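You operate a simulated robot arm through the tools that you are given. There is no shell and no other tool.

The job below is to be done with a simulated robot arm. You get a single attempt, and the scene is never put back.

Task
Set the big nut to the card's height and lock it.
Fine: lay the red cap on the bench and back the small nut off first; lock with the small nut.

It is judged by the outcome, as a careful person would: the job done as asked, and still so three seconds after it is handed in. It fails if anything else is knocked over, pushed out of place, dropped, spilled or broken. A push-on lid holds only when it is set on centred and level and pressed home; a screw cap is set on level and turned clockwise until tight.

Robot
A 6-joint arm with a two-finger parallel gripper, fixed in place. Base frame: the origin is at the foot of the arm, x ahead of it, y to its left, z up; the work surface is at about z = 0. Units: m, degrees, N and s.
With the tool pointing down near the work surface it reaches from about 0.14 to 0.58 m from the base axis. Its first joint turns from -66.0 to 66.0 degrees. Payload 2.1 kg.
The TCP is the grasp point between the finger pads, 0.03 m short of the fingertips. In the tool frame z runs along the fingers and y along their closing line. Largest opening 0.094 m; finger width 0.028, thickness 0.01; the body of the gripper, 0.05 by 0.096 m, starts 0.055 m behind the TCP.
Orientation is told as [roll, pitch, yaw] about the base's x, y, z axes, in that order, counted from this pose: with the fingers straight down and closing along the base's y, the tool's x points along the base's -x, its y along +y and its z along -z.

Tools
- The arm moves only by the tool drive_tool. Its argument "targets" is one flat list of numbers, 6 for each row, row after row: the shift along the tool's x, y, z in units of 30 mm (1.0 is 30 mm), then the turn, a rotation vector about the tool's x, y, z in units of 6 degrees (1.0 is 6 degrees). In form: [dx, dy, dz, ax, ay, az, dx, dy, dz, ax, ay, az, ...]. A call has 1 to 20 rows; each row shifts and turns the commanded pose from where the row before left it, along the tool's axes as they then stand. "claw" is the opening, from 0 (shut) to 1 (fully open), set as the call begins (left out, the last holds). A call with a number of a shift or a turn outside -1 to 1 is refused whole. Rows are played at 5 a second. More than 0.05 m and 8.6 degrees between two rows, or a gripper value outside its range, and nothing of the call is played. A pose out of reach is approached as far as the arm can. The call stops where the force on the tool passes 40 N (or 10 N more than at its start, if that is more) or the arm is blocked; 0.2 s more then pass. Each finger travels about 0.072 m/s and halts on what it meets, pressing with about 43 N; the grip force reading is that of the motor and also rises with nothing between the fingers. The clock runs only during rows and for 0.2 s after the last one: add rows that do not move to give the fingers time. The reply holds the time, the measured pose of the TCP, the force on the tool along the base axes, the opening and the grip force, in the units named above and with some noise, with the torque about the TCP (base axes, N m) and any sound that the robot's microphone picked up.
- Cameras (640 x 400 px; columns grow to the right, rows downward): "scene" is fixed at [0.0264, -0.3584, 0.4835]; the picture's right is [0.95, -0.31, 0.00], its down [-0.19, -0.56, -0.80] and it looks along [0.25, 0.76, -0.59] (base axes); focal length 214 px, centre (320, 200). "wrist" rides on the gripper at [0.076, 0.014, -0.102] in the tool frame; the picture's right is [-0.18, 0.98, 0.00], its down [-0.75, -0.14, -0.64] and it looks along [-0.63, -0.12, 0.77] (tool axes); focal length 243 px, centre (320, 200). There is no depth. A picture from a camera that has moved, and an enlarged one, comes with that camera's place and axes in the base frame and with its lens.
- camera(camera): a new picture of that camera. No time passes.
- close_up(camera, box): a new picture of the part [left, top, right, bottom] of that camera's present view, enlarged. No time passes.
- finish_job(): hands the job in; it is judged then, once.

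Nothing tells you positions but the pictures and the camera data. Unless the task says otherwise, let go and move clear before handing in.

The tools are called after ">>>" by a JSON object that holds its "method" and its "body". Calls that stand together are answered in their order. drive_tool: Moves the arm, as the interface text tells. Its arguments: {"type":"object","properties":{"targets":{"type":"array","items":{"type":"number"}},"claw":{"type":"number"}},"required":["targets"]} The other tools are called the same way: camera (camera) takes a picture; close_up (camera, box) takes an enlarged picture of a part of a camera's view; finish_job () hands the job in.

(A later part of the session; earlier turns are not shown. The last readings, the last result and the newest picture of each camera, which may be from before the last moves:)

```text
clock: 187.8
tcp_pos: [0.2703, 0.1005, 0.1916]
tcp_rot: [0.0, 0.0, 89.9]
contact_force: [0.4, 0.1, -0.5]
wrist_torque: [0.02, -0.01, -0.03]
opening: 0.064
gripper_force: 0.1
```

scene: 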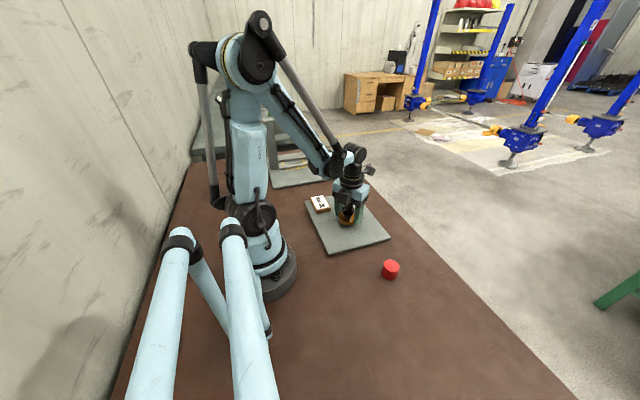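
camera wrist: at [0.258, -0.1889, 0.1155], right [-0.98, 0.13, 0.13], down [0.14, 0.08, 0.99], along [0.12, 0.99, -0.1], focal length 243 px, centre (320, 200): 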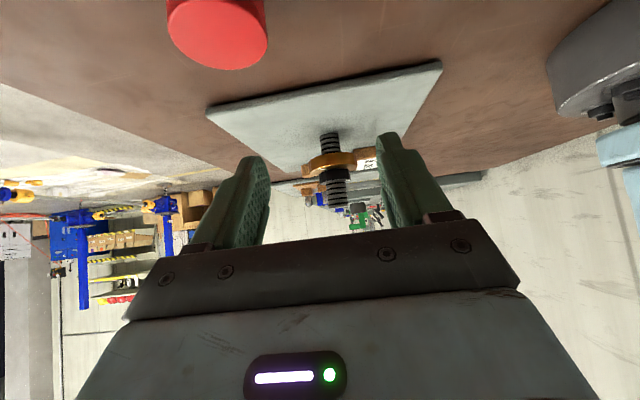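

>>> {"method": "drive_tool", "body": {"targets": [0, 0, 0, 0, 0, -1, 0, 0, 0, 0, 0, -1, 0, 0, 0, 0, 0, -1, 0, 0, 0, 0, 0, -1, 0, 0, 0, 0, 0, -1, 0, 0, 0, 0, 0, -1, 0, 0, 0, 0, 0, -1, 0, 0, 0, 0, 0, -1, 0, 0, 0, 0, 0, -1, 0, 0, 0, 0, 0, -1, 0, 0, 0, 0, 0, -1, 0, 0, 0, 0, 0, 0]}}

>>> {"method": "close_up", "body": {"camera": "wrist", "box": [270, 50, 370, 150]}}

>>> {"method": "drive_tool", "body": {"targets": [0, 0, 0.75, 0, 0, 0, 0, 0, 0.75, 0, 0, 0, 0, 0, 0.75, 0, 0, 0, 0, 0, 0.75, 0, 0, 0, 0, 0, 0.46, 0, 0, 0, 0, 0, 0, 0, 0, 0]}}

>>> {"method": "close_up", "body": {"camera": "wrist", "box": [200, 60, 440, 240]}}

>>> {"method": "close_up", "body": {"camera": "scene", "box": [328, 202, 368, 227]}}

```text
clock: 190.4
tcp_pos: [0.2699, 0.1008, 0.192]
tcp_rot: [0.0, 0.0, 156.1]
contact_force: [0.0, -0.8, -0.2]
wrist_torque: [-0.01, -0.01, 0.03]
opening: 0.0638
gripper_force: 0.1
```

```text
4.00 times, centred on (320, 100) of wrist
camera zoom: at [0.3353, 0.0557, 0.2947], right [-0.57, -0.82, 0.0], down [-0.63, 0.43, 0.64], along [-0.53, 0.36, -0.77], focal length 970 px, centre (320, 600)
```

zoom: 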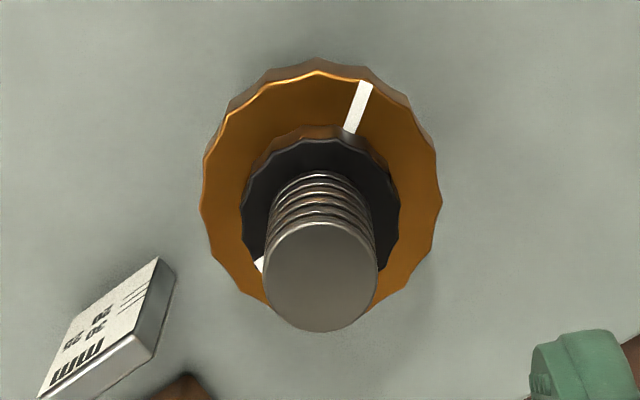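

```text
clock: 191.8
tcp_pos: [0.2699, 0.101, 0.0887]
tcp_rot: [0.1, 0.1, 155.9]
contact_force: [-1.0, -0.8, -0.1]
wrist_torque: [0.01, 0.0, -0.02]
opening: 0.064
gripper_force: 0.0
```

```text
2.22 times, centred on (320, 150) of wrist
camera zoom: at [0.3348, 0.0557, 0.1912], right [-0.57, -0.82, 0.0], down [-0.63, 0.44, 0.64], along [-0.53, 0.36, -0.77], focal length 539 px, centre (320, 311)
```

zoom: 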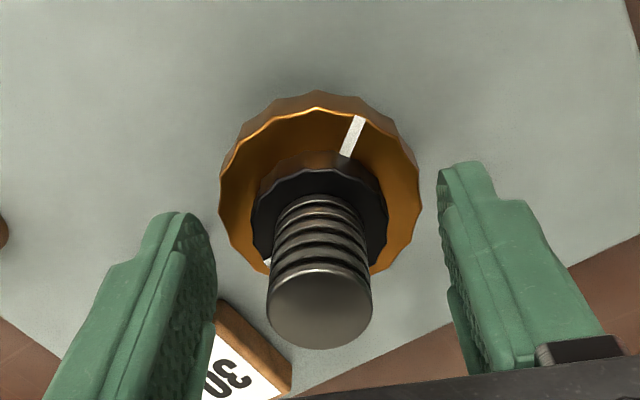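

```text
16.00 times, centred on (348, 214) of scene
camera zoom: at [0.0264, -0.3584, 0.4835], right [0.95, -0.31, 0.0], down [-0.19, -0.56, -0.8], along [0.25, 0.76, -0.59], focal length 3432 px, centre (-128, -32)
```

zoom: 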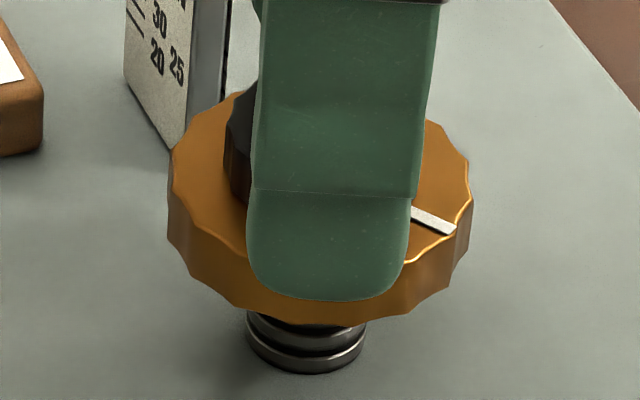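

Both marks are visible from here: the small nut now sits about 72 degrees above its start position. I'll grip it and tighten clockwise step by step, tracking torque and both marks.

>>> {"method": "drive_tool", "body": {"targets": [0, 0, 0, 0, 0, 0, 0, 0, 0, 0, 0, 0, 0, 0, 0, 0, 0, 0], "claw": 0}}

>>> {"method": "close_up", "body": {"camera": "wrist", "box": [260, 100, 360, 180]}}

>>> {"method": "drive_tool", "body": {"targets": [0, 0, 0, 0, 0, 1, 0, 0, 0, 0, 0, 0]}}

>>> {"method": "close_up", "body": {"camera": "wrist", "box": [260, 100, 360, 180]}}

>>> {"method": "drive_tool", "body": {"targets": [0, 0, 0, 0, 0, 1, 0, 0, 0, 0, 0, 0]}}

>>> {"method": "close_up", "body": {"camera": "wrist", "box": [260, 100, 360, 180]}}

```text
clock: 192.6
tcp_pos: [0.2687, 0.1003, 0.0893]
tcp_rot: [0.0, 0.0, 156.0]
contact_force: [1.1, 2.2, -8.3]
wrist_torque: [-0.12, 0.12, 0.04]
opening: 0.0361
gripper_force: 44.9
```

```text
5.00 times, centred on (310, 140) of wrist
camera zoom: at [0.3349, 0.0558, 0.1913], right [-0.57, -0.82, 0.0], down [-0.63, 0.43, 0.64], along [-0.53, 0.37, -0.77], focal length 1213 px, centre (370, 500)
```

zoom: 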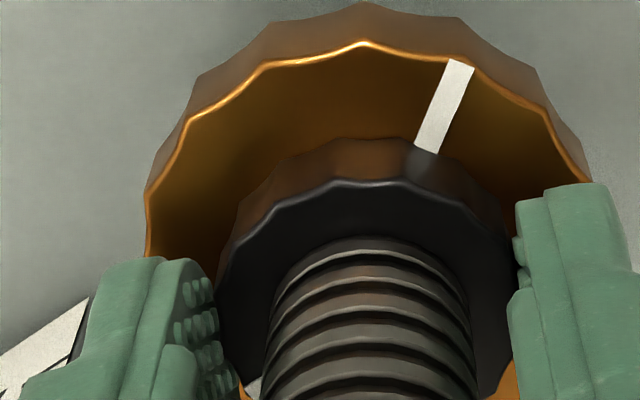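

```text
clock: 193.2
tcp_pos: [0.2696, 0.0997, 0.089]
tcp_rot: [-0.1, 0.0, 150.0]
contact_force: [-0.6, 4.2, -1.2]
wrist_torque: [-0.34, -0.24, -0.05]
opening: 0.0364
gripper_force: 44.9
```

```text
5.00 times, centred on (310, 140) of wrist
camera zoom: at [0.3297, 0.0493, 0.1912], right [-0.65, -0.76, 0.0], down [-0.58, 0.5, 0.64], along [-0.49, 0.42, -0.77], focal length 1213 px, centre (370, 500)
```

zoom: 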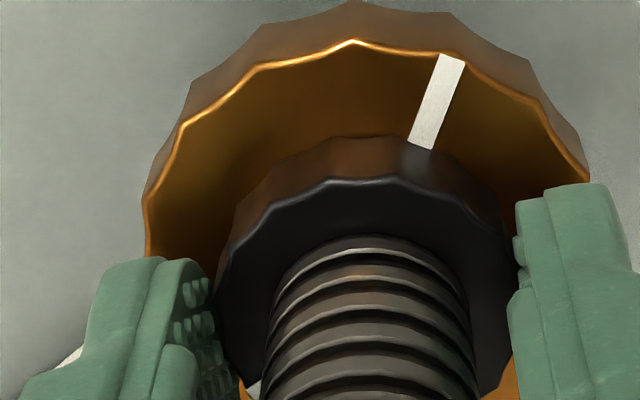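

```text
clock: 193.8
tcp_pos: [0.2699, 0.1011, 0.0881]
tcp_rot: [-0.1, 0.1, 143.9]
contact_force: [0.9, 4.7, 4.7]
wrist_torque: [-0.03, -0.05, -0.08]
opening: 0.0362
gripper_force: 45.0
```

```text
5.00 times, centred on (310, 140) of wrist
camera zoom: at [0.3242, 0.0435, 0.1912], right [-0.73, -0.69, 0.0], down [-0.53, 0.56, 0.64], along [-0.44, 0.47, -0.77], focal length 1213 px, centre (370, 500)
```

zoom: 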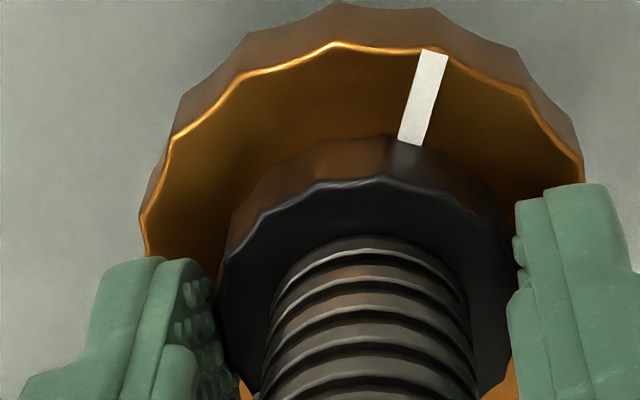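

>>> {"method": "drive_tool", "body": {"targets": [0, 0, 0.003, 0, 0, 1, 0, 0, 0.003, 0, 0, 1, 0, 0, 0, 0, 0, 0]}}

>>> {"method": "close_up", "body": {"camera": "wrist", "box": [260, 100, 360, 180]}}

>>> {"method": "drive_tool", "body": {"targets": [0, 0, 0.003, 0, 0, 1, 0, 0, 0.003, 0, 0, 1, 0, 0, 0, 0, 0, 0]}}

>>> {"method": "close_up", "body": {"camera": "wrist", "box": [260, 100, 360, 180]}}

>>> {"method": "drive_tool", "body": {"targets": [0, 0, 0.003, 0, 0, 1, 0, 0, 0.003, 0, 0, 1, 0, 0, 0, 0, 0, 0]}}

>>> {"method": "close_up", "body": {"camera": "wrist", "box": [260, 100, 360, 180]}}

```text
clock: 194.6
tcp_pos: [0.2701, 0.0994, 0.0885]
tcp_rot: [0.0, -0.1, 131.7]
contact_force: [0.3, 3.9, 4.2]
wrist_torque: [-0.19, -0.29, 0.0]
opening: 0.036
gripper_force: 45.2
```

```text
5.00 times, centred on (310, 140) of wrist
camera zoom: at [0.3114, 0.0335, 0.1908], right [-0.86, -0.52, 0.0], down [-0.4, 0.66, 0.64], along [-0.33, 0.55, -0.77], focal length 1213 px, centre (370, 500)
```

zoom: 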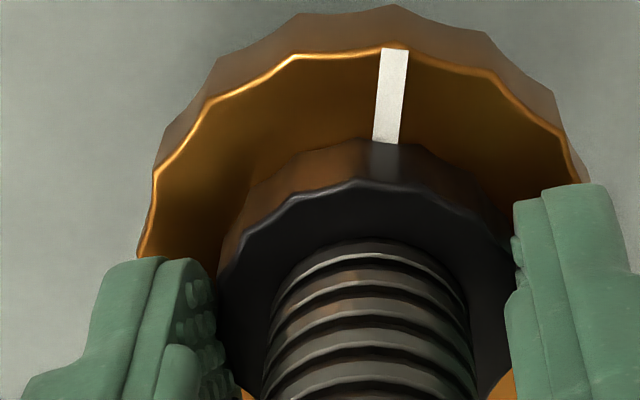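

```text
clock: 195.4
tcp_pos: [0.2702, 0.1008, 0.0881]
tcp_rot: [0.0, -0.1, 119.9]
contact_force: [-0.4, 0.5, 4.1]
wrist_torque: [-0.42, -0.19, -0.06]
opening: 0.0359
gripper_force: 45.0
```

```text
5.00 times, centred on (310, 140) of wrist
camera zoom: at [0.2969, 0.0267, 0.1904], right [-0.94, -0.33, 0.0], down [-0.25, 0.72, 0.64], along [-0.21, 0.61, -0.77], focal length 1213 px, centre (370, 500)
```

zoom: 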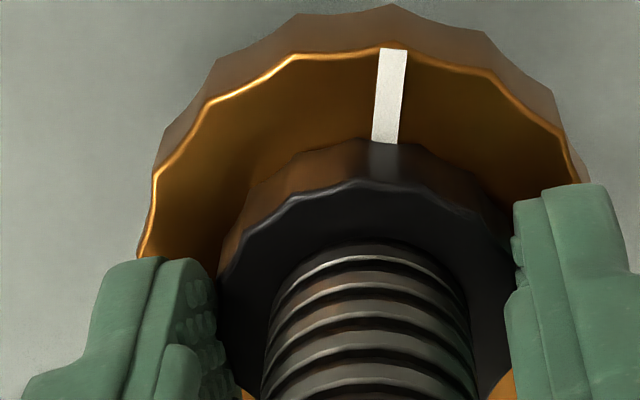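

```text
clock: 196.2
tcp_pos: [0.2697, 0.1006, 0.0875]
tcp_rot: [0.1, -0.1, 107.8]
contact_force: [-1.8, 2.4, -9.5]
wrist_torque: [-0.61, -0.3, -0.06]
opening: 0.036
gripper_force: 45.2
```

```text
5.00 times, centred on (310, 140) of wrist
camera zoom: at [0.2812, 0.0229, 0.19], right [-0.99, -0.13, 0.0], down [-0.1, 0.76, 0.64], along [-0.08, 0.64, -0.77], focal length 1213 px, centre (370, 500)
```

zoom: 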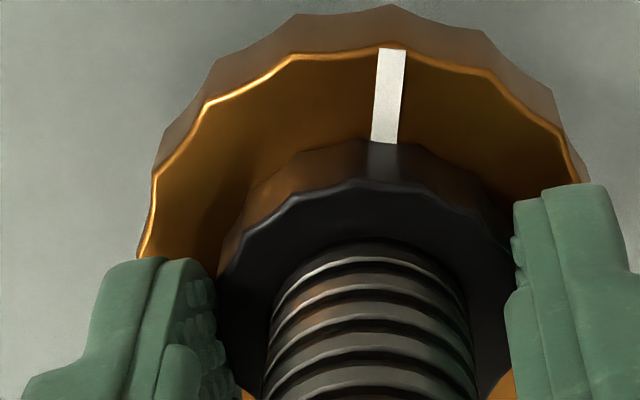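

Very clear now: from yaw 132 on, the big nut's mark stays fixed in the wrist view, so the two nuts are jammed and turn as one. I'll release without moving to see whether the jam holds when let go.

>>> {"method": "drive_tool", "body": {"targets": [0, 0, 0, 0, 0, 0, 0, 0, 0, 0, 0, 0, 0, 0, 0, 0, 0, 0], "claw": 0.68}}

>>> {"method": "close_up", "body": {"camera": "wrist", "box": [260, 100, 360, 180]}}

>>> {"method": "close_up", "body": {"camera": "scene", "box": [328, 202, 368, 227]}}

>>> {"method": "drive_tool", "body": {"targets": [0, 0, 0, 0, 0, 0, 0, 0, 0, 0, 0, 0, 0, 0, 0, 0, 0, 0, 0, 0, 0, 0, 0, 0, 0, 0, 0, 0, 0, 0, 0, 0, 0, 0, 0, 0]}}

>>> {"method": "close_up", "body": {"camera": "wrist", "box": [260, 100, 360, 180]}}

```text
clock: 197.0
tcp_pos: [0.2698, 0.0989, 0.0878]
tcp_rot: [0.0, 0.1, 108.0]
contact_force: [0.1, 0.4, 0.4]
wrist_torque: [0.02, -0.01, 0.02]
opening: 0.064
gripper_force: 0.1
```

```text
5.00 times, centred on (310, 140) of wrist
camera zoom: at [0.2814, 0.023, 0.1901], right [-0.99, -0.13, 0.0], down [-0.1, 0.76, 0.64], along [-0.08, 0.64, -0.77], focal length 1213 px, centre (370, 500)
```

zoom: 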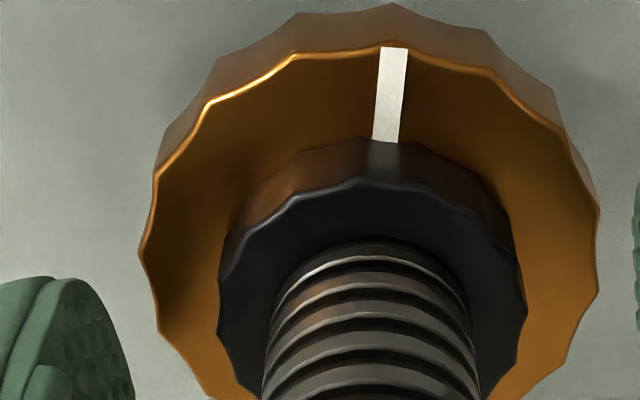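

```text
16.00 times, centred on (348, 214) of scene
camera zoom: at [0.0264, -0.3584, 0.4835], right [0.95, -0.31, 0.0], down [-0.19, -0.56, -0.8], along [0.25, 0.76, -0.59], focal length 3432 px, centre (-128, -32)
```

zoom: 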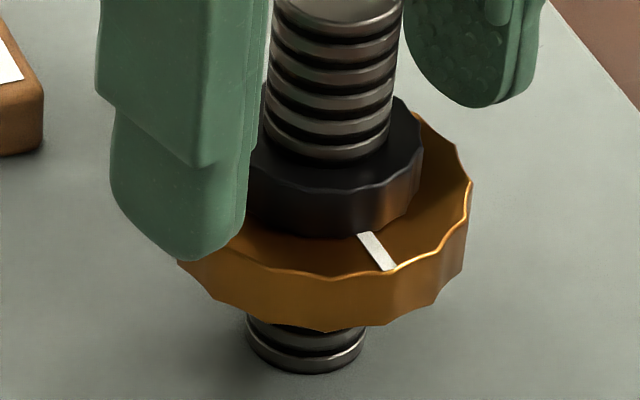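

```text
clock: 198.4
tcp_pos: [0.2706, 0.1001, 0.0887]
tcp_rot: [0.0, 0.0, 108.1]
contact_force: [0.2, 0.7, 0.4]
wrist_torque: [0.01, 0.01, 0.0]
opening: 0.0638
gripper_force: 0.0
```

```text
5.00 times, centred on (310, 140) of wrist
camera zoom: at [0.2814, 0.023, 0.1901], right [-0.99, -0.13, 0.0], down [-0.1, 0.76, 0.64], along [-0.08, 0.64, -0.77], focal length 1213 px, centre (370, 500)
```

zoom: 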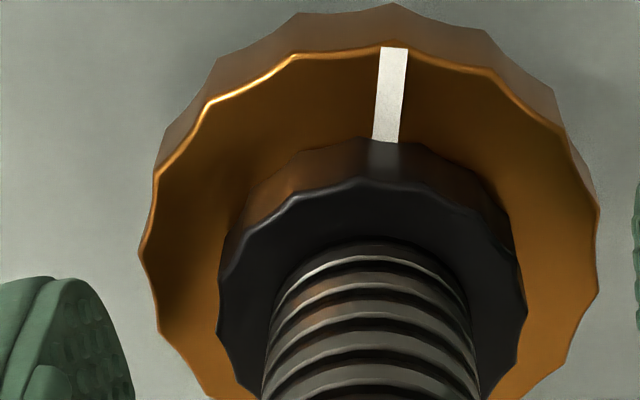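

The jam holds after release, and the big nut now sits about +64 degrees (roughly 29 mm), so locking costs some height. I'll raise the big nut above target, then lock with the small nut so the pair comes down together to exactly 30 mm.

>>> {"method": "drive_tool", "body": {"targets": [0, 0, 0, 0, 0, 0, 0, 0, 0.22, 0, 0, 0, 0, 0, 0.22, 0, 0, 0, 0, 0, 0.22, 0, 0, 0, 0, 0, 0, 0, 0, 0], "claw": 0.72}}

>>> {"method": "close_up", "body": {"camera": "wrist", "box": [200, 60, 440, 240]}}

>>> {"method": "drive_tool", "body": {"targets": [0, 0, 0, 0, 0, 0, 0, 0, 0, 0, 0, 0, 0, 0, 0, 0, 0, 0], "claw": 0}}

>>> {"method": "close_up", "body": {"camera": "wrist", "box": [200, 60, 440, 240]}}

```text
clock: 199.6
tcp_pos: [0.2692, 0.1005, 0.0679]
tcp_rot: [-0.1, 0.0, 108.0]
contact_force: [0.1, -0.2, 0.0]
wrist_torque: [-0.02, 0.02, 0.0]
opening: 0.0676
gripper_force: 0.2
```

```text
2.22 times, centred on (320, 150) of wrist
camera zoom: at [0.2811, 0.0228, 0.1702], right [-0.99, -0.13, 0.0], down [-0.1, 0.76, 0.64], along [-0.08, 0.64, -0.77], focal length 539 px, centre (320, 311)
```

zoom: 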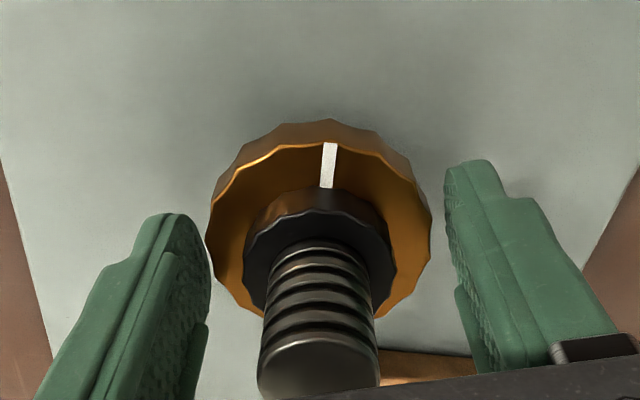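

```text
clock: 200.4
tcp_pos: [0.2699, 0.1011, 0.0672]
tcp_rot: [-0.1, 0.0, 107.9]
contact_force: [6.0, 0.2, -9.8]
wrist_torque: [0.16, -0.07, -0.01]
opening: 0.0576
gripper_force: 45.0
```

```text
2.22 times, centred on (320, 150) of wrist
camera zoom: at [0.2812, 0.0228, 0.1702], right [-0.99, -0.13, 0.0], down [-0.1, 0.76, 0.64], along [-0.08, 0.64, -0.77], focal length 539 px, centre (320, 311)
```

zoom: 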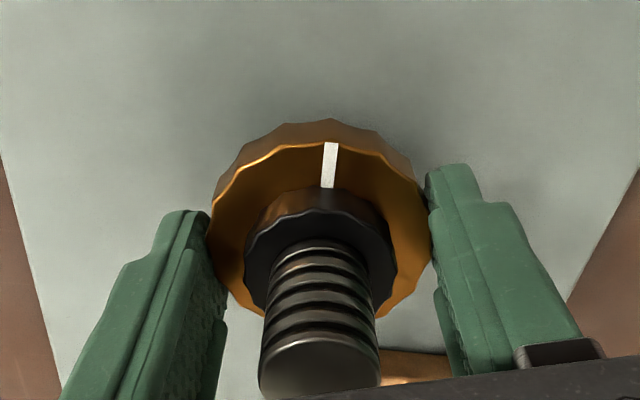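

>>> {"method": "close_up", "body": {"camera": "wrist", "box": [260, 120, 380, 210]}}

>>> {"method": "drive_tool", "body": {"targets": [0, 0, -0.0067, 0, 0, -1, 0, 0, -0.0067, 0, 0, -1, 0, 0, 0, 0, 0, 0]}}

>>> {"method": "close_up", "body": {"camera": "wrist", "box": [260, 120, 380, 210]}}

>>> {"method": "drive_tool", "body": {"targets": [0, 0, -0.0067, 0, 0, -1, 0, 0, -0.0067, 0, 0, -1, 0, 0, -0.0067, 0, 0, -1, 0, 0, 0, 0, 0, 0]}}

>>> {"method": "close_up", "body": {"camera": "wrist", "box": [260, 120, 380, 210]}}

```text
4.44 times, centred on (320, 165) of wrist
camera zoom: at [0.2812, 0.0228, 0.1702], right [-0.99, -0.13, 0.0], down [-0.1, 0.76, 0.64], along [-0.08, 0.64, -0.77], focal length 1078 px, centre (320, 356)
```

zoom: 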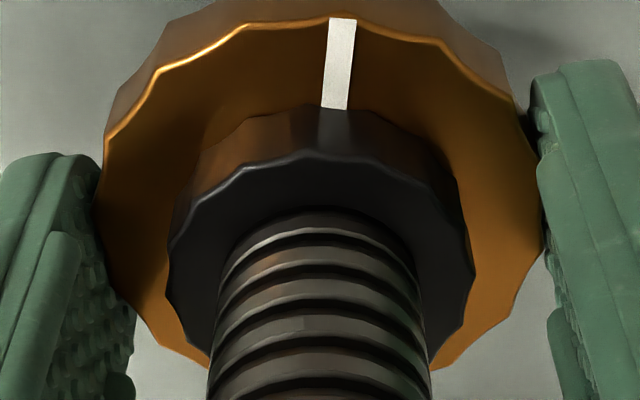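

```text
clock: 201.2
tcp_pos: [0.2702, 0.1005, 0.068]
tcp_rot: [-0.1, 0.1, 120.1]
contact_force: [5.9, 0.9, -20.5]
wrist_torque: [0.36, 0.14, 0.08]
opening: 0.0575
gripper_force: 44.6
```

```text
4.44 times, centred on (320, 165) of wrist
camera zoom: at [0.2973, 0.0266, 0.1707], right [-0.94, -0.33, 0.0], down [-0.26, 0.72, 0.64], along [-0.21, 0.61, -0.77], focal length 1078 px, centre (320, 356)
```

zoom: 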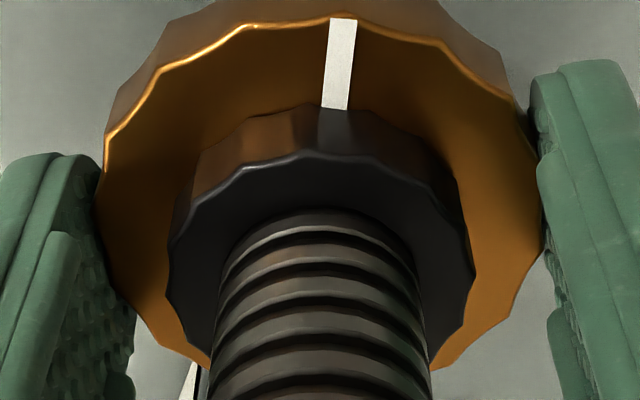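

```text
clock: 202.2
tcp_pos: [0.2699, 0.0991, 0.0704]
tcp_rot: [0.0, 0.0, 138.1]
contact_force: [6.5, 0.1, -7.3]
wrist_torque: [0.48, 0.35, 0.02]
opening: 0.0572
gripper_force: 45.1
```

```text
4.44 times, centred on (320, 165) of wrist
camera zoom: at [0.3186, 0.0382, 0.1715], right [-0.79, -0.61, 0.0], down [-0.47, 0.61, 0.64], along [-0.39, 0.51, -0.77], focal length 1078 px, centre (320, 356)
```

zoom: 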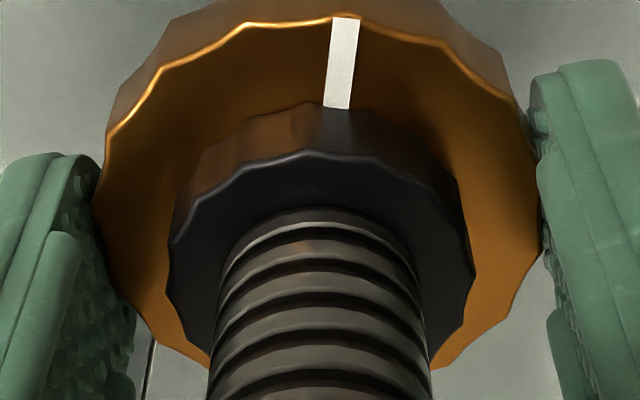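

The small nut's scallops stay fixed too, so the pair really is locked together in both directions. I'll lift the pair another 18 degrees, then finish by tightening the small nut so they come down to height.

>>> {"method": "drive_tool", "body": {"targets": [0, 0, -0.0067, 0, 0, -1, 0, 0, -0.0067, 0, 0, -1, 0, 0, -0.0067, 0, 0, -1, 0, 0, 0, 0, 0, 0]}}

>>> {"method": "close_up", "body": {"camera": "wrist", "box": [260, 120, 380, 210]}}

>>> {"method": "drive_tool", "body": {"targets": [0, 0, 0.005, 0, 0, 0, 0, 0, 0, 0, 0, 0, 0, 0, 0, 0, 0, 0], "claw": 0.72}}

>>> {"method": "close_up", "body": {"camera": "wrist", "box": [260, 120, 380, 210]}}

>>> {"method": "close_up", "body": {"camera": "scene", "box": [328, 202, 368, 227]}}

```text
clock: 203.2
tcp_pos: [0.271, 0.0992, 0.0706]
tcp_rot: [-0.1, 0.0, 156.1]
contact_force: [5.8, 4.4, -11.7]
wrist_torque: [0.07, -0.11, 0.07]
opening: 0.0574
gripper_force: 44.8
```

```text
4.44 times, centred on (320, 165) of wrist
camera zoom: at [0.3352, 0.0557, 0.1722], right [-0.57, -0.82, 0.0], down [-0.63, 0.43, 0.64], along [-0.53, 0.36, -0.77], focal length 1078 px, centre (320, 356)
```

zoom: 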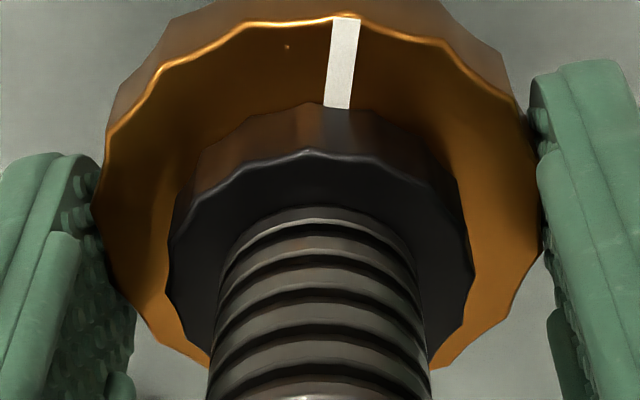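

```text
clock: 204.0
tcp_pos: [0.2689, 0.0998, 0.0702]
tcp_rot: [0.0, 0.0, 156.0]
contact_force: [0.8, 0.7, -0.3]
wrist_torque: [0.0, 0.01, 0.01]
opening: 0.0676
gripper_force: 0.0
```

```text
4.44 times, centred on (320, 165) of wrist
camera zoom: at [0.3352, 0.0554, 0.172], right [-0.57, -0.82, 0.0], down [-0.63, 0.44, 0.64], along [-0.53, 0.36, -0.77], focal length 1078 px, centre (320, 356)
```

zoom: 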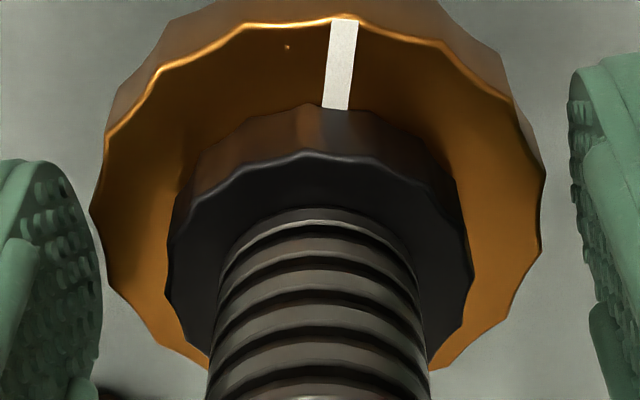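

```text
16.00 times, centred on (348, 214) of scene
camera zoom: at [0.0264, -0.3584, 0.4835], right [0.95, -0.31, 0.0], down [-0.19, -0.56, -0.8], along [0.25, 0.76, -0.59], focal length 3432 px, centre (-128, -32)
```

zoom: 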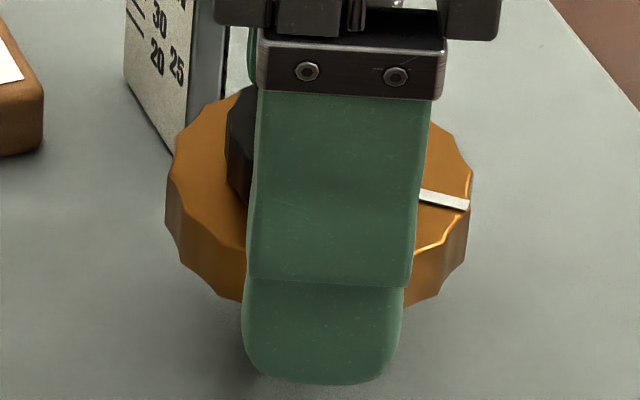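

The pair is about 0.7 mm above target now. I'll rise to the small nut, grip it, and tighten clockwise while watching both marks.

>>> {"method": "drive_tool", "body": {"targets": [0, 0, -0.31, 0, 0, 0, 0, 0, -0.31, 0, 0, 0, 0, 0, 0, 0, 0, 0]}}

>>> {"method": "close_up", "body": {"camera": "wrist", "box": [260, 100, 360, 180]}}

>>> {"method": "drive_tool", "body": {"targets": [0, 0, 0, 0, 0, 0, 0, 0, 0, 0, 0, 0, 0, 0, 0, 0, 0, 0], "claw": 0}}

>>> {"method": "close_up", "body": {"camera": "wrist", "box": [260, 100, 360, 180]}}

>>> {"method": "drive_tool", "body": {"targets": [0, 0, 0.003, 0, 0, 1, 0, 0, 0, 0, 0, 0]}}

>>> {"method": "close_up", "body": {"camera": "wrist", "box": [260, 100, 360, 180]}}

```text
clock: 204.8
tcp_pos: [0.2711, 0.1003, 0.0892]
tcp_rot: [0.0, 0.0, 156.0]
contact_force: [0.1, 0.4, -0.7]
wrist_torque: [-0.01, 0.02, 0.0]
opening: 0.0678
gripper_force: 0.0
```

```text
5.00 times, centred on (310, 140) of wrist
camera zoom: at [0.3352, 0.0556, 0.1907], right [-0.57, -0.82, 0.0], down [-0.63, 0.44, 0.64], along [-0.53, 0.37, -0.77], focal length 1213 px, centre (370, 500)
```

zoom: 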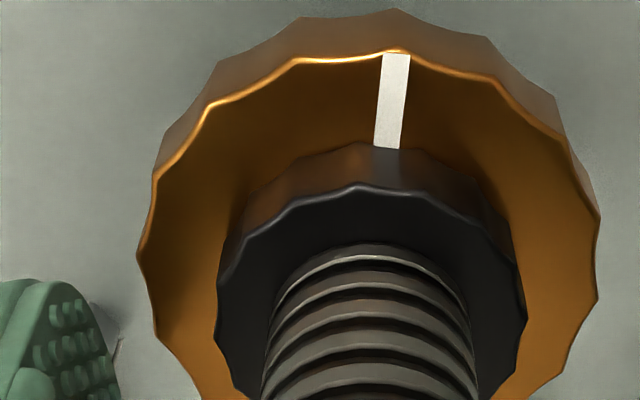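

```text
clock: 205.6
tcp_pos: [0.2711, 0.0997, 0.0881]
tcp_rot: [0.1, 0.0, 156.1]
contact_force: [-0.7, 0.7, 2.1]
wrist_torque: [0.0, -0.1, -0.03]
opening: 0.0355
gripper_force: 44.8
```

```text
5.00 times, centred on (310, 140) of wrist
camera zoom: at [0.3352, 0.0556, 0.1906], right [-0.57, -0.82, 0.0], down [-0.63, 0.44, 0.64], along [-0.53, 0.37, -0.77], focal length 1213 px, centre (370, 500)
```

zoom: 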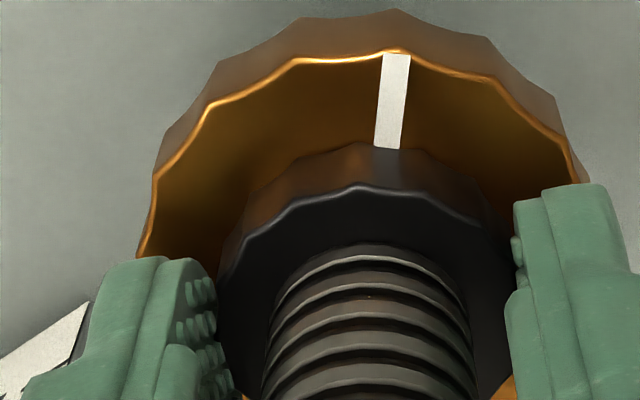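

```text
clock: 206.2
tcp_pos: [0.2695, 0.1001, 0.088]
tcp_rot: [-0.1, 0.0, 149.9]
contact_force: [-2.7, 1.2, 7.7]
wrist_torque: [-0.38, -0.37, -0.07]
opening: 0.0355
gripper_force: 45.1
```

```text
5.00 times, centred on (310, 140) of wrist
camera zoom: at [0.3301, 0.0491, 0.1904], right [-0.65, -0.76, 0.0], down [-0.58, 0.5, 0.64], along [-0.49, 0.42, -0.77], focal length 1213 px, centre (370, 500)
```

zoom: 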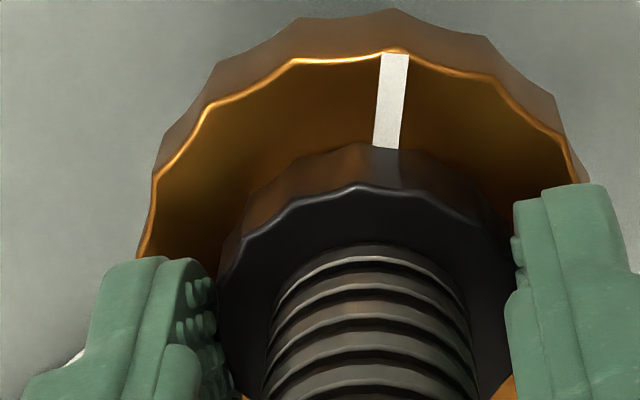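

The big nut moved with the small nut immediately, so the lock is tight. I'll turn the locked pair 4 degrees more to bring it down to 30 mm, then release and verify from the side.

>>> {"method": "drive_tool", "body": {"targets": [0, 0, 0.003, 0, 0, 0.667, 0, 0, 0, 0, 0, 0]}}

>>> {"method": "close_up", "body": {"camera": "wrist", "box": [260, 100, 360, 180]}}

>>> {"method": "drive_tool", "body": {"targets": [0, 0, 0, 0, 0, 0, 0, 0, 0, 0, 0, 0, 0, 0, 0, 0, 0, 0], "claw": 0.68}}

>>> {"method": "drive_tool", "body": {"targets": [0, 0, -0.5, 0, 0, 0, 0, 0, -0.7, 0, 0, 0, 0, 0, -0.75, 0, 0, 0, 0, 0, -0.75, 0, 0, 0, 0, 0, -0.75, 0, 0, 0, 0, 0, 0, 0, 0, 0]}}

>>> {"method": "drive_tool", "body": {"targets": [0, 0, 0, 0, 0, 1, 0, 0, 0, 0, 0, 1, 0, 0, 0, 0, 0, 1, 0, 0, 0, 0, 0, 1, 0, 0, 0, 0, 0, 1, 0, 0, 0, 0, 0, 1, 0, 0, 0, 0, 0, 1, 0, 0, 0, 0, 0, 1, 0, 0, 0, 0, 0, 1, 0, 0, 0, 0, 0, 0.317, 0, 0, 0, 0, 0, 0]}}

>>> {"method": "close_up", "body": {"camera": "scene", "box": [328, 202, 368, 227]}}

```text
clock: 206.8
tcp_pos: [0.2698, 0.1, 0.0883]
tcp_rot: [-0.1, 0.0, 145.9]
contact_force: [0.0, 2.7, -9.0]
wrist_torque: [-0.19, -0.03, -0.03]
opening: 0.0358
gripper_force: 45.3
```

```text
5.00 times, centred on (310, 140) of wrist
camera zoom: at [0.3264, 0.045, 0.1903], right [-0.7, -0.71, 0.0], down [-0.55, 0.54, 0.64], along [-0.46, 0.45, -0.77], focal length 1213 px, centre (370, 500)
```

zoom: 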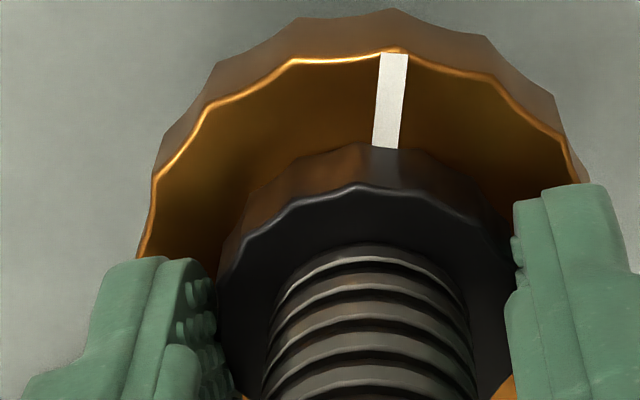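

```text
clock: 207.6
tcp_pos: [0.2699, 0.1008, 0.0878]
tcp_rot: [-0.1, -0.1, 146.0]
contact_force: [-0.4, 0.3, 0.4]
wrist_torque: [0.02, 0.02, -0.03]
opening: 0.064
gripper_force: 0.0
```

```text
clock: 209.0
tcp_pos: [0.2705, 0.1004, 0.1913]
tcp_rot: [0.0, 0.0, 146.0]
contact_force: [-0.4, -0.4, 0.5]
wrist_torque: [0.0, -0.01, -0.04]
opening: 0.0639
gripper_force: 0.1
```

```text
clock: 211.4
tcp_pos: [0.2703, 0.1001, 0.19]
tcp_rot: [0.0, 0.0, 90.0]
contact_force: [-0.2, -0.2, -0.8]
wrist_torque: [0.0, -0.01, 0.0]
opening: 0.0638
gripper_force: 0.1
```

```text
16.00 times, centred on (348, 214) of scene
camera zoom: at [0.0264, -0.3584, 0.4835], right [0.95, -0.31, 0.0], down [-0.19, -0.56, -0.8], along [0.25, 0.76, -0.59], focal length 3432 px, centre (-128, -32)
```

zoom: 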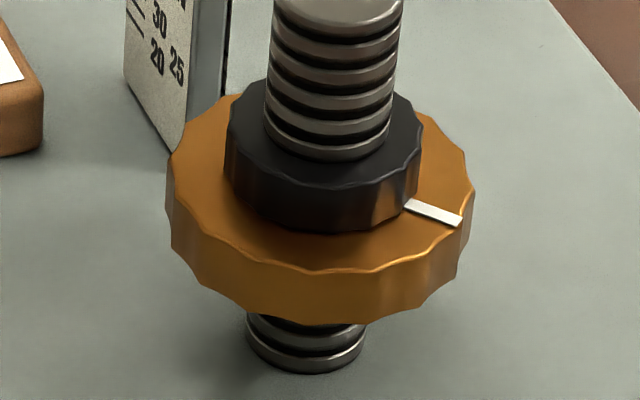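

Now the low side view again to check the final height.

>>> {"method": "drive_tool", "body": {"targets": [0.9, 0, 0, 0, 0, 0, 0.9, 0, 0, 0, 0, 0, 0.9, 0, 0, 0, 0, 0, 0.9, 0, 0, 0, 0, 0, 0.9, 0, 0, 0, 0, 0, 0.9, 0, 0, 0, 0, 0, 0, 0, 0, 0, 0, 0]}}

>>> {"method": "drive_tool", "body": {"targets": [0, 0, 0, 0, -0.8333, 0, 0, 0, 0, 0, -0.8333, 0, 0, 0, 0, 0, -0.8333, 0, 0, 0, 0, 0, -0.8333, 0, 0, 0, 0, 0, -0.8333, 0, 0, 0, 0, 0, -0.8333, 0, 0, 0, 0, 0, -0.8333, 0, 0, 0, 0, 0, -0.8333, 0, 0, 0, 0, 0, -0.8333, 0, 0.56, 0, 0.56, 0, 0, 0, 0.56, 0, 0.56, 0, 0, 0, 0.56, 0, 0.56, 0, 0, 0, 0.56, 0, 0.56, 0, 0, 0, 0, 0, 0, 0, 0, 0]}}

>>> {"method": "close_up", "body": {"camera": "wrist", "box": [305, 145, 345, 170]}}

>>> {"method": "close_up", "body": {"camera": "wrist", "box": [312, 128, 352, 153]}}

>>> {"method": "close_up", "body": {"camera": "wrist", "box": [315, 160, 355, 185]}}

>>> {"method": "close_up", "body": {"camera": "wrist", "box": [325, 145, 365, 170]}}

```text
clock: 213.0
tcp_pos: [0.2699, -0.0628, 0.1911]
tcp_rot: [-0.1, 0.0, 90.0]
contact_force: [-0.3, -0.1, 0.7]
wrist_torque: [0.0, 0.02, 0.0]
opening: 0.064
gripper_force: 0.1
```

```text
clock: 216.0
tcp_pos: [0.2685, -0.0613, 0.0962]
tcp_rot: [-0.1, -45.0, 90.1]
contact_force: [-0.7, -0.9, -0.8]
wrist_torque: [0.01, -0.01, 0.01]
opening: 0.0641
gripper_force: 0.1
```

```text
16.00 times, centred on (325, 158) of wrist
camera zoom: at [0.2572, -0.1886, 0.1144], right [-0.98, 0.13, 0.13], down [0.14, 0.08, 0.99], along [0.12, 0.99, -0.1], focal length 3882 px, centre (240, 880)
```

zoom: 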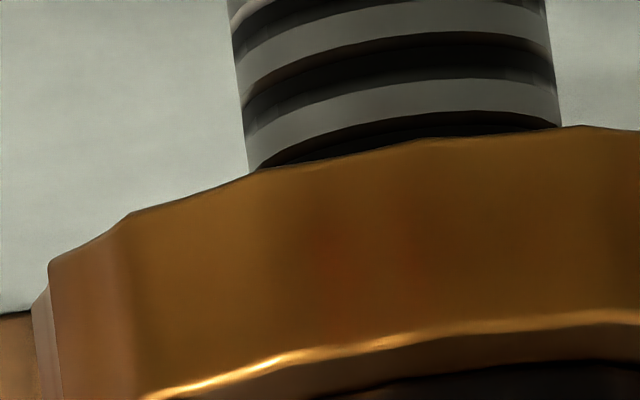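

```text
16.00 times, centred on (332, 140) of wrist
camera zoom: at [0.2572, -0.1886, 0.1144], right [-0.98, 0.13, 0.13], down [0.14, 0.08, 0.99], along [0.12, 0.99, -0.1], focal length 3882 px, centre (128, 1152)
```

zoom: 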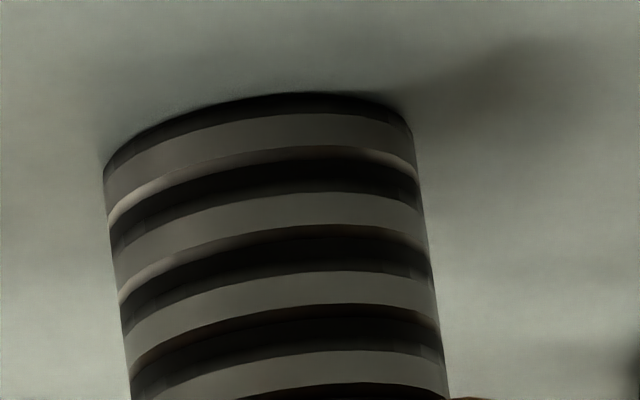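

```text
16.00 times, centred on (335, 172) of wrist
camera zoom: at [0.2572, -0.1886, 0.1144], right [-0.98, 0.13, 0.13], down [0.14, 0.08, 0.99], along [0.12, 0.99, -0.1], focal length 3882 px, centre (80, 640)
```

zoom: 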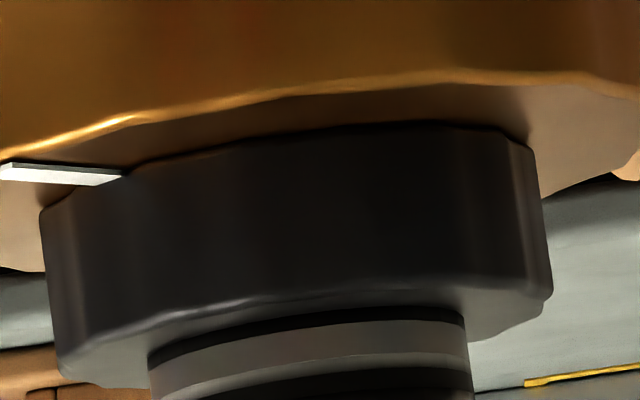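

```text
16.00 times, centred on (345, 158) of wrist
camera zoom: at [0.2572, -0.1886, 0.1144], right [-0.98, 0.13, 0.13], down [0.14, 0.08, 0.99], along [0.12, 0.99, -0.1], focal length 3882 px, centre (-80, 880)
```

zoom: 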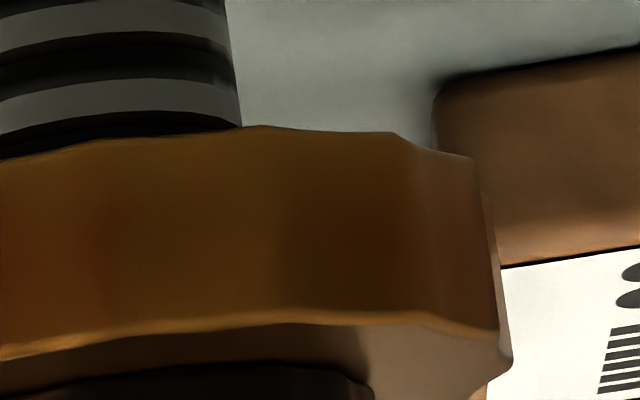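

Measured: underside about 29.6 mm, since the locking preload pushes the big nut down slightly. I'll lift the locked pair a little via the big nut and re-tighten with the small nut to land on 30.0.

>>> {"method": "drive_tool", "body": {"targets": [-0.56, 0, -0.56, 0, 0, 0, -0.56, 0, -0.56, 0, 0, 0, -0.56, 0, -0.56, 0, 0, 0, -0.56, 0, -0.56, 0, 0, 0, 0, 0, 0, 0, 0.8333, 0, 0, 0, 0, 0, 0.8333, 0, 0, 0, 0, 0, 0.8333, 0, 0, 0, 0, 0, 0.8333, 0, 0, 0, 0, 0, 0.8333, 0, 0, 0, 0, 0, 0.8333, 0, 0, 0, 0, 0, 0.8333, 0, 0, 0, 0, 0, 0.8333, 0, 0, 0, 0, 0, 0.8333, 0, 0, 0, 0, 0, 0, 0], "claw": 0.72}}

>>> {"method": "drive_tool", "body": {"targets": [-0.9, 0, 0, 0, 0, 0, -0.9, 0, 0, 0, 0, 0, -0.9, 0, 0, 0, 0, 0, -0.9, 0, 0, 0, 0, 0, -0.9, 0, 0, 0, 0, 0, -0.9, 0, 0, 0, 0, 0, 0, 0, 0, 0, 0, 0]}}

>>> {"method": "drive_tool", "body": {"targets": [0, 0, 0, 0, 0, 0]}}

>>> {"method": "drive_tool", "body": {"targets": [0, 0, 0, 0, 0, 0]}}

>>> {"method": "close_up", "body": {"camera": "wrist", "box": [270, 50, 370, 150]}}

```text
clock: 219.0
tcp_pos: [0.2691, -0.0626, 0.1915]
tcp_rot: [0.1, 0.2, 90.1]
contact_force: [-0.4, -0.2, -0.5]
wrist_torque: [0.01, 0.03, 0.02]
opening: 0.0673
gripper_force: 0.1
```

```text
clock: 220.6
tcp_pos: [0.2697, 0.0993, 0.1905]
tcp_rot: [-0.1, 0.0, 90.2]
contact_force: [-0.8, -0.6, -0.1]
wrist_torque: [0.01, 0.04, -0.02]
opening: 0.0678
gripper_force: 0.0
```

```text
clock: 221.0
tcp_pos: [0.271, 0.0988, 0.1905]
tcp_rot: [0.0, 0.0, 90.1]
contact_force: [-0.4, 1.6, -0.8]
wrist_torque: [0.02, 0.0, 0.04]
opening: 0.0677
gripper_force: 0.1
```

```text
clock: 221.4
tcp_pos: [0.2705, 0.0993, 0.191]
tcp_rot: [0.0, 0.0, 90.0]
contact_force: [0.6, 0.0, -0.2]
wrist_torque: [0.0, -0.04, -0.03]
opening: 0.0679
gripper_force: 0.1
```

```text
4.00 times, centred on (320, 100) of wrist
camera zoom: at [0.2574, 0.0227, 0.2938], right [-0.98, 0.18, 0.0], down [0.14, 0.75, 0.64], along [0.12, 0.63, -0.77], focal length 970 px, centre (320, 600)
```

zoom: 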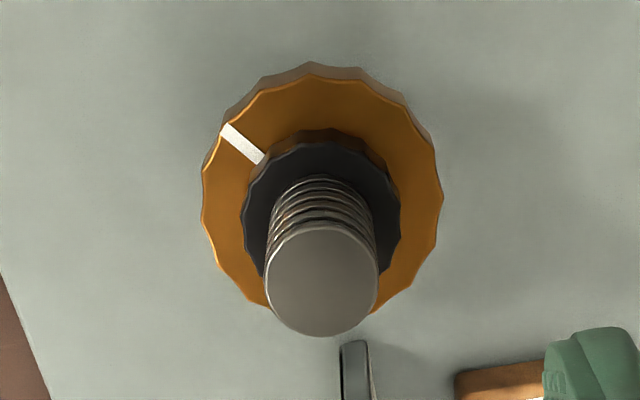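

>>> {"method": "drive_tool", "body": {"targets": [-0.03, 0.013, 0, 0, 0, 0, 0, 0, 0.75, 0, 0, 0, 0, 0, 0.75, 0, 0, 0, 0, 0, 0.75, 0, 0, 0, 0, 0, 0.75, 0, 0, 0, 0, 0, 0.6, 0, 0, 0, 0, 0, 0.45, 0, 0, 0, 0, 0, 0, 0, 0, 0]}}

>>> {"method": "close_up", "body": {"camera": "wrist", "box": [200, 60, 440, 240]}}

>>> {"method": "drive_tool", "body": {"targets": [0, 0, 0, 0, 0, 0, 0, 0, 0, 0, 0, 0, 0, 0, 0, 0, 0, 0], "claw": 0}}

>>> {"method": "drive_tool", "body": {"targets": [0, 0, -0.0067, 0, 0, -1, 0, 0, -0.0067, 0, 0, -1, 0, 0, -0.0067, 0, 0, -1, 0, 0, 0, 0, 0, 0]}}

>>> {"method": "close_up", "body": {"camera": "wrist", "box": [200, 60, 440, 240]}}

```text
clock: 223.2
tcp_pos: [0.2691, 0.0993, 0.0689]
tcp_rot: [0.0, 0.0, 90.1]
contact_force: [-0.1, -0.2, 0.4]
wrist_torque: [-0.02, 0.0, 0.0]
opening: 0.0676
gripper_force: 0.0
```

```text
2.22 times, centred on (320, 150) of wrist
camera zoom: at [0.2566, 0.0235, 0.1723], right [-0.98, 0.18, 0.0], down [0.14, 0.75, 0.64], along [0.12, 0.63, -0.77], focal length 539 px, centre (320, 311)
```

zoom: 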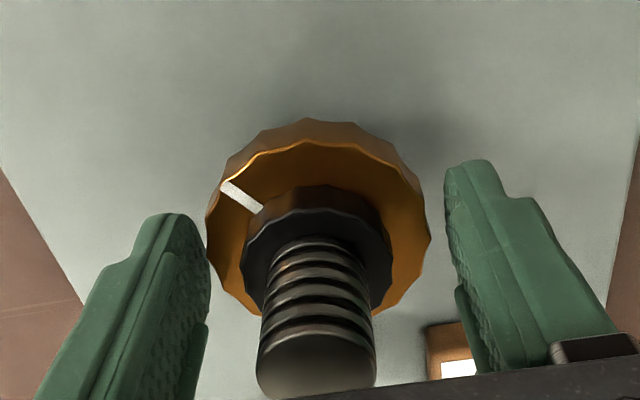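

```text
clock: 224.0
tcp_pos: [0.2701, 0.1002, 0.0696]
tcp_rot: [-0.1, -0.1, 90.1]
contact_force: [10.4, -0.7, -12.5]
wrist_torque: [0.02, -0.26, 0.01]
opening: 0.0575
gripper_force: 45.2
```

```text
clock: 225.0
tcp_pos: [0.2708, 0.0993, 0.0704]
tcp_rot: [-0.1, 0.2, 108.2]
contact_force: [16.6, -11.4, -13.0]
wrist_torque: [0.51, 0.04, 0.08]
opening: 0.0575
gripper_force: 44.7
```

```text
2.22 times, centred on (320, 150) of wrist
camera zoom: at [0.2814, 0.0232, 0.1733], right [-0.99, -0.13, 0.0], down [-0.1, 0.76, 0.64], along [-0.08, 0.64, -0.77], focal length 539 px, centre (320, 311)
```

zoom: 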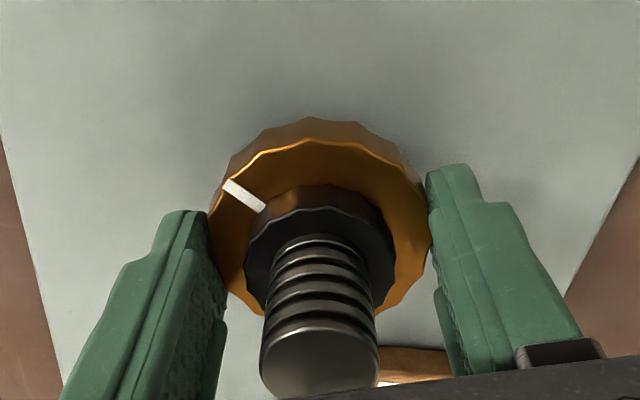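

The locked pair is lifted 18 degrees. I'll now release, rise to the small nut, and give it the final clockwise tightening.

>>> {"method": "drive_tool", "body": {"targets": [0, 0, 0.005, 0, 0, 0, 0, 0, 0, 0, 0, 0, 0, 0, 0, 0, 0, 0], "claw": 0.72}}

>>> {"method": "drive_tool", "body": {"targets": [0, 0.02, -0.31, 0, 0, 0, 0, 0, -0.31, 0, 0, 0, 0, 0, 0, 0, 0, 0]}}

>>> {"method": "close_up", "body": {"camera": "wrist", "box": [260, 100, 360, 180]}}

>>> {"method": "drive_tool", "body": {"targets": [0, 0, 0, 0, 0, 0, 0, 0, 0, 0, 0, 0, 0, 0, 0, 0, 0, 0], "claw": 0}}

>>> {"method": "close_up", "body": {"camera": "wrist", "box": [260, 100, 360, 180]}}

>>> {"method": "drive_tool", "body": {"targets": [0, 0, 0.002, 0, 0, 0.5, 0, 0, 0, 0, 0, 0]}}

>>> {"method": "close_up", "body": {"camera": "wrist", "box": [260, 100, 360, 180]}}

```text
clock: 225.8
tcp_pos: [0.2702, 0.1008, 0.0704]
tcp_rot: [0.0, 0.0, 108.1]
contact_force: [-0.3, -0.1, 0.2]
wrist_torque: [0.02, -0.02, 0.02]
opening: 0.0676
gripper_force: 0.1
```

```text
clock: 226.6
tcp_pos: [0.269, 0.101, 0.0891]
tcp_rot: [0.0, 0.1, 108.1]
contact_force: [0.1, 0.0, 0.2]
wrist_torque: [0.02, 0.0, -0.02]
opening: 0.0678
gripper_force: 0.1
```

```text
5.00 times, centred on (310, 140) of wrist
camera zoom: at [0.2806, 0.0236, 0.1919], right [-0.99, -0.13, 0.0], down [-0.1, 0.76, 0.64], along [-0.08, 0.64, -0.77], focal length 1213 px, centre (370, 500)
```

zoom: 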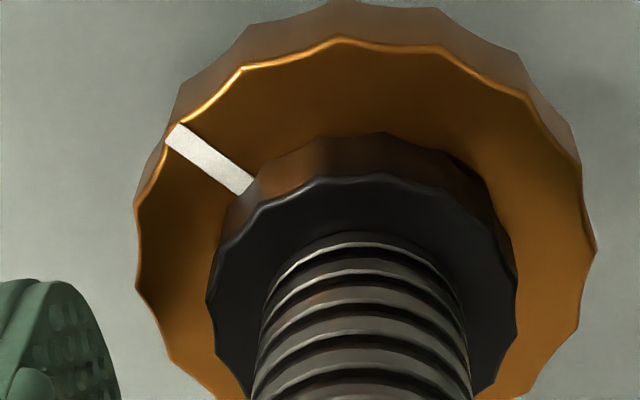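

```text
clock: 227.4
tcp_pos: [0.2704, 0.1002, 0.0883]
tcp_rot: [-0.2, -0.1, 108.1]
contact_force: [8.3, 2.7, -5.1]
wrist_torque: [0.08, -0.28, 0.02]
opening: 0.036
gripper_force: 44.9
```

```text
5.00 times, centred on (310, 140) of wrist
camera zoom: at [0.2809, 0.0237, 0.1918], right [-0.99, -0.13, 0.0], down [-0.1, 0.76, 0.64], along [-0.08, 0.64, -0.77], focal length 1213 px, centre (370, 500)
```

zoom: 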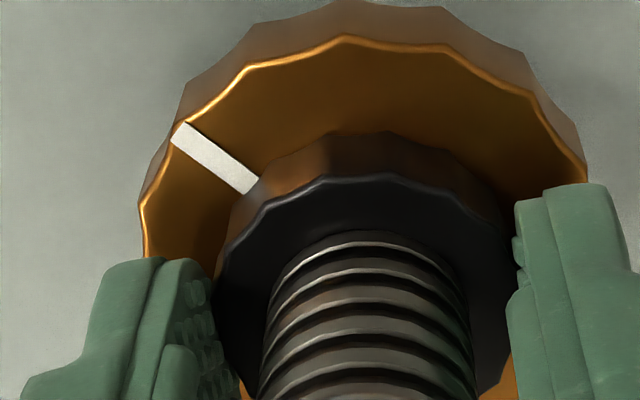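

```text
clock: 228.0
tcp_pos: [0.2697, 0.1002, 0.0897]
tcp_rot: [-0.1, 0.0, 105.0]
contact_force: [11.9, 4.3, -3.2]
wrist_torque: [-0.14, -0.44, 0.04]
opening: 0.036
gripper_force: 44.7
```

```text
5.00 times, centred on (310, 140) of wrist
camera zoom: at [0.2769, 0.0233, 0.1917], right [-1.0, -0.08, 0.0], down [-0.06, 0.76, 0.64], along [-0.05, 0.64, -0.77], focal length 1213 px, centre (370, 500)
```

zoom: 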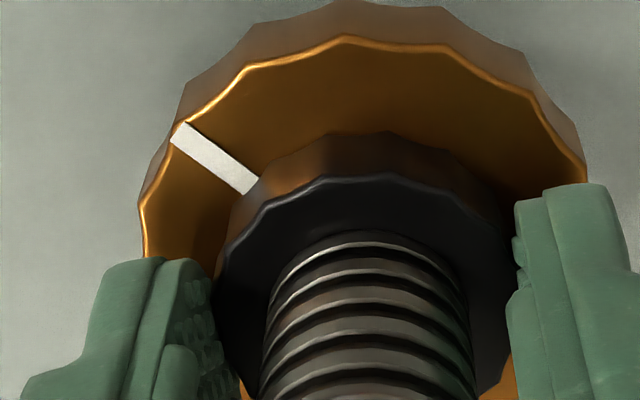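

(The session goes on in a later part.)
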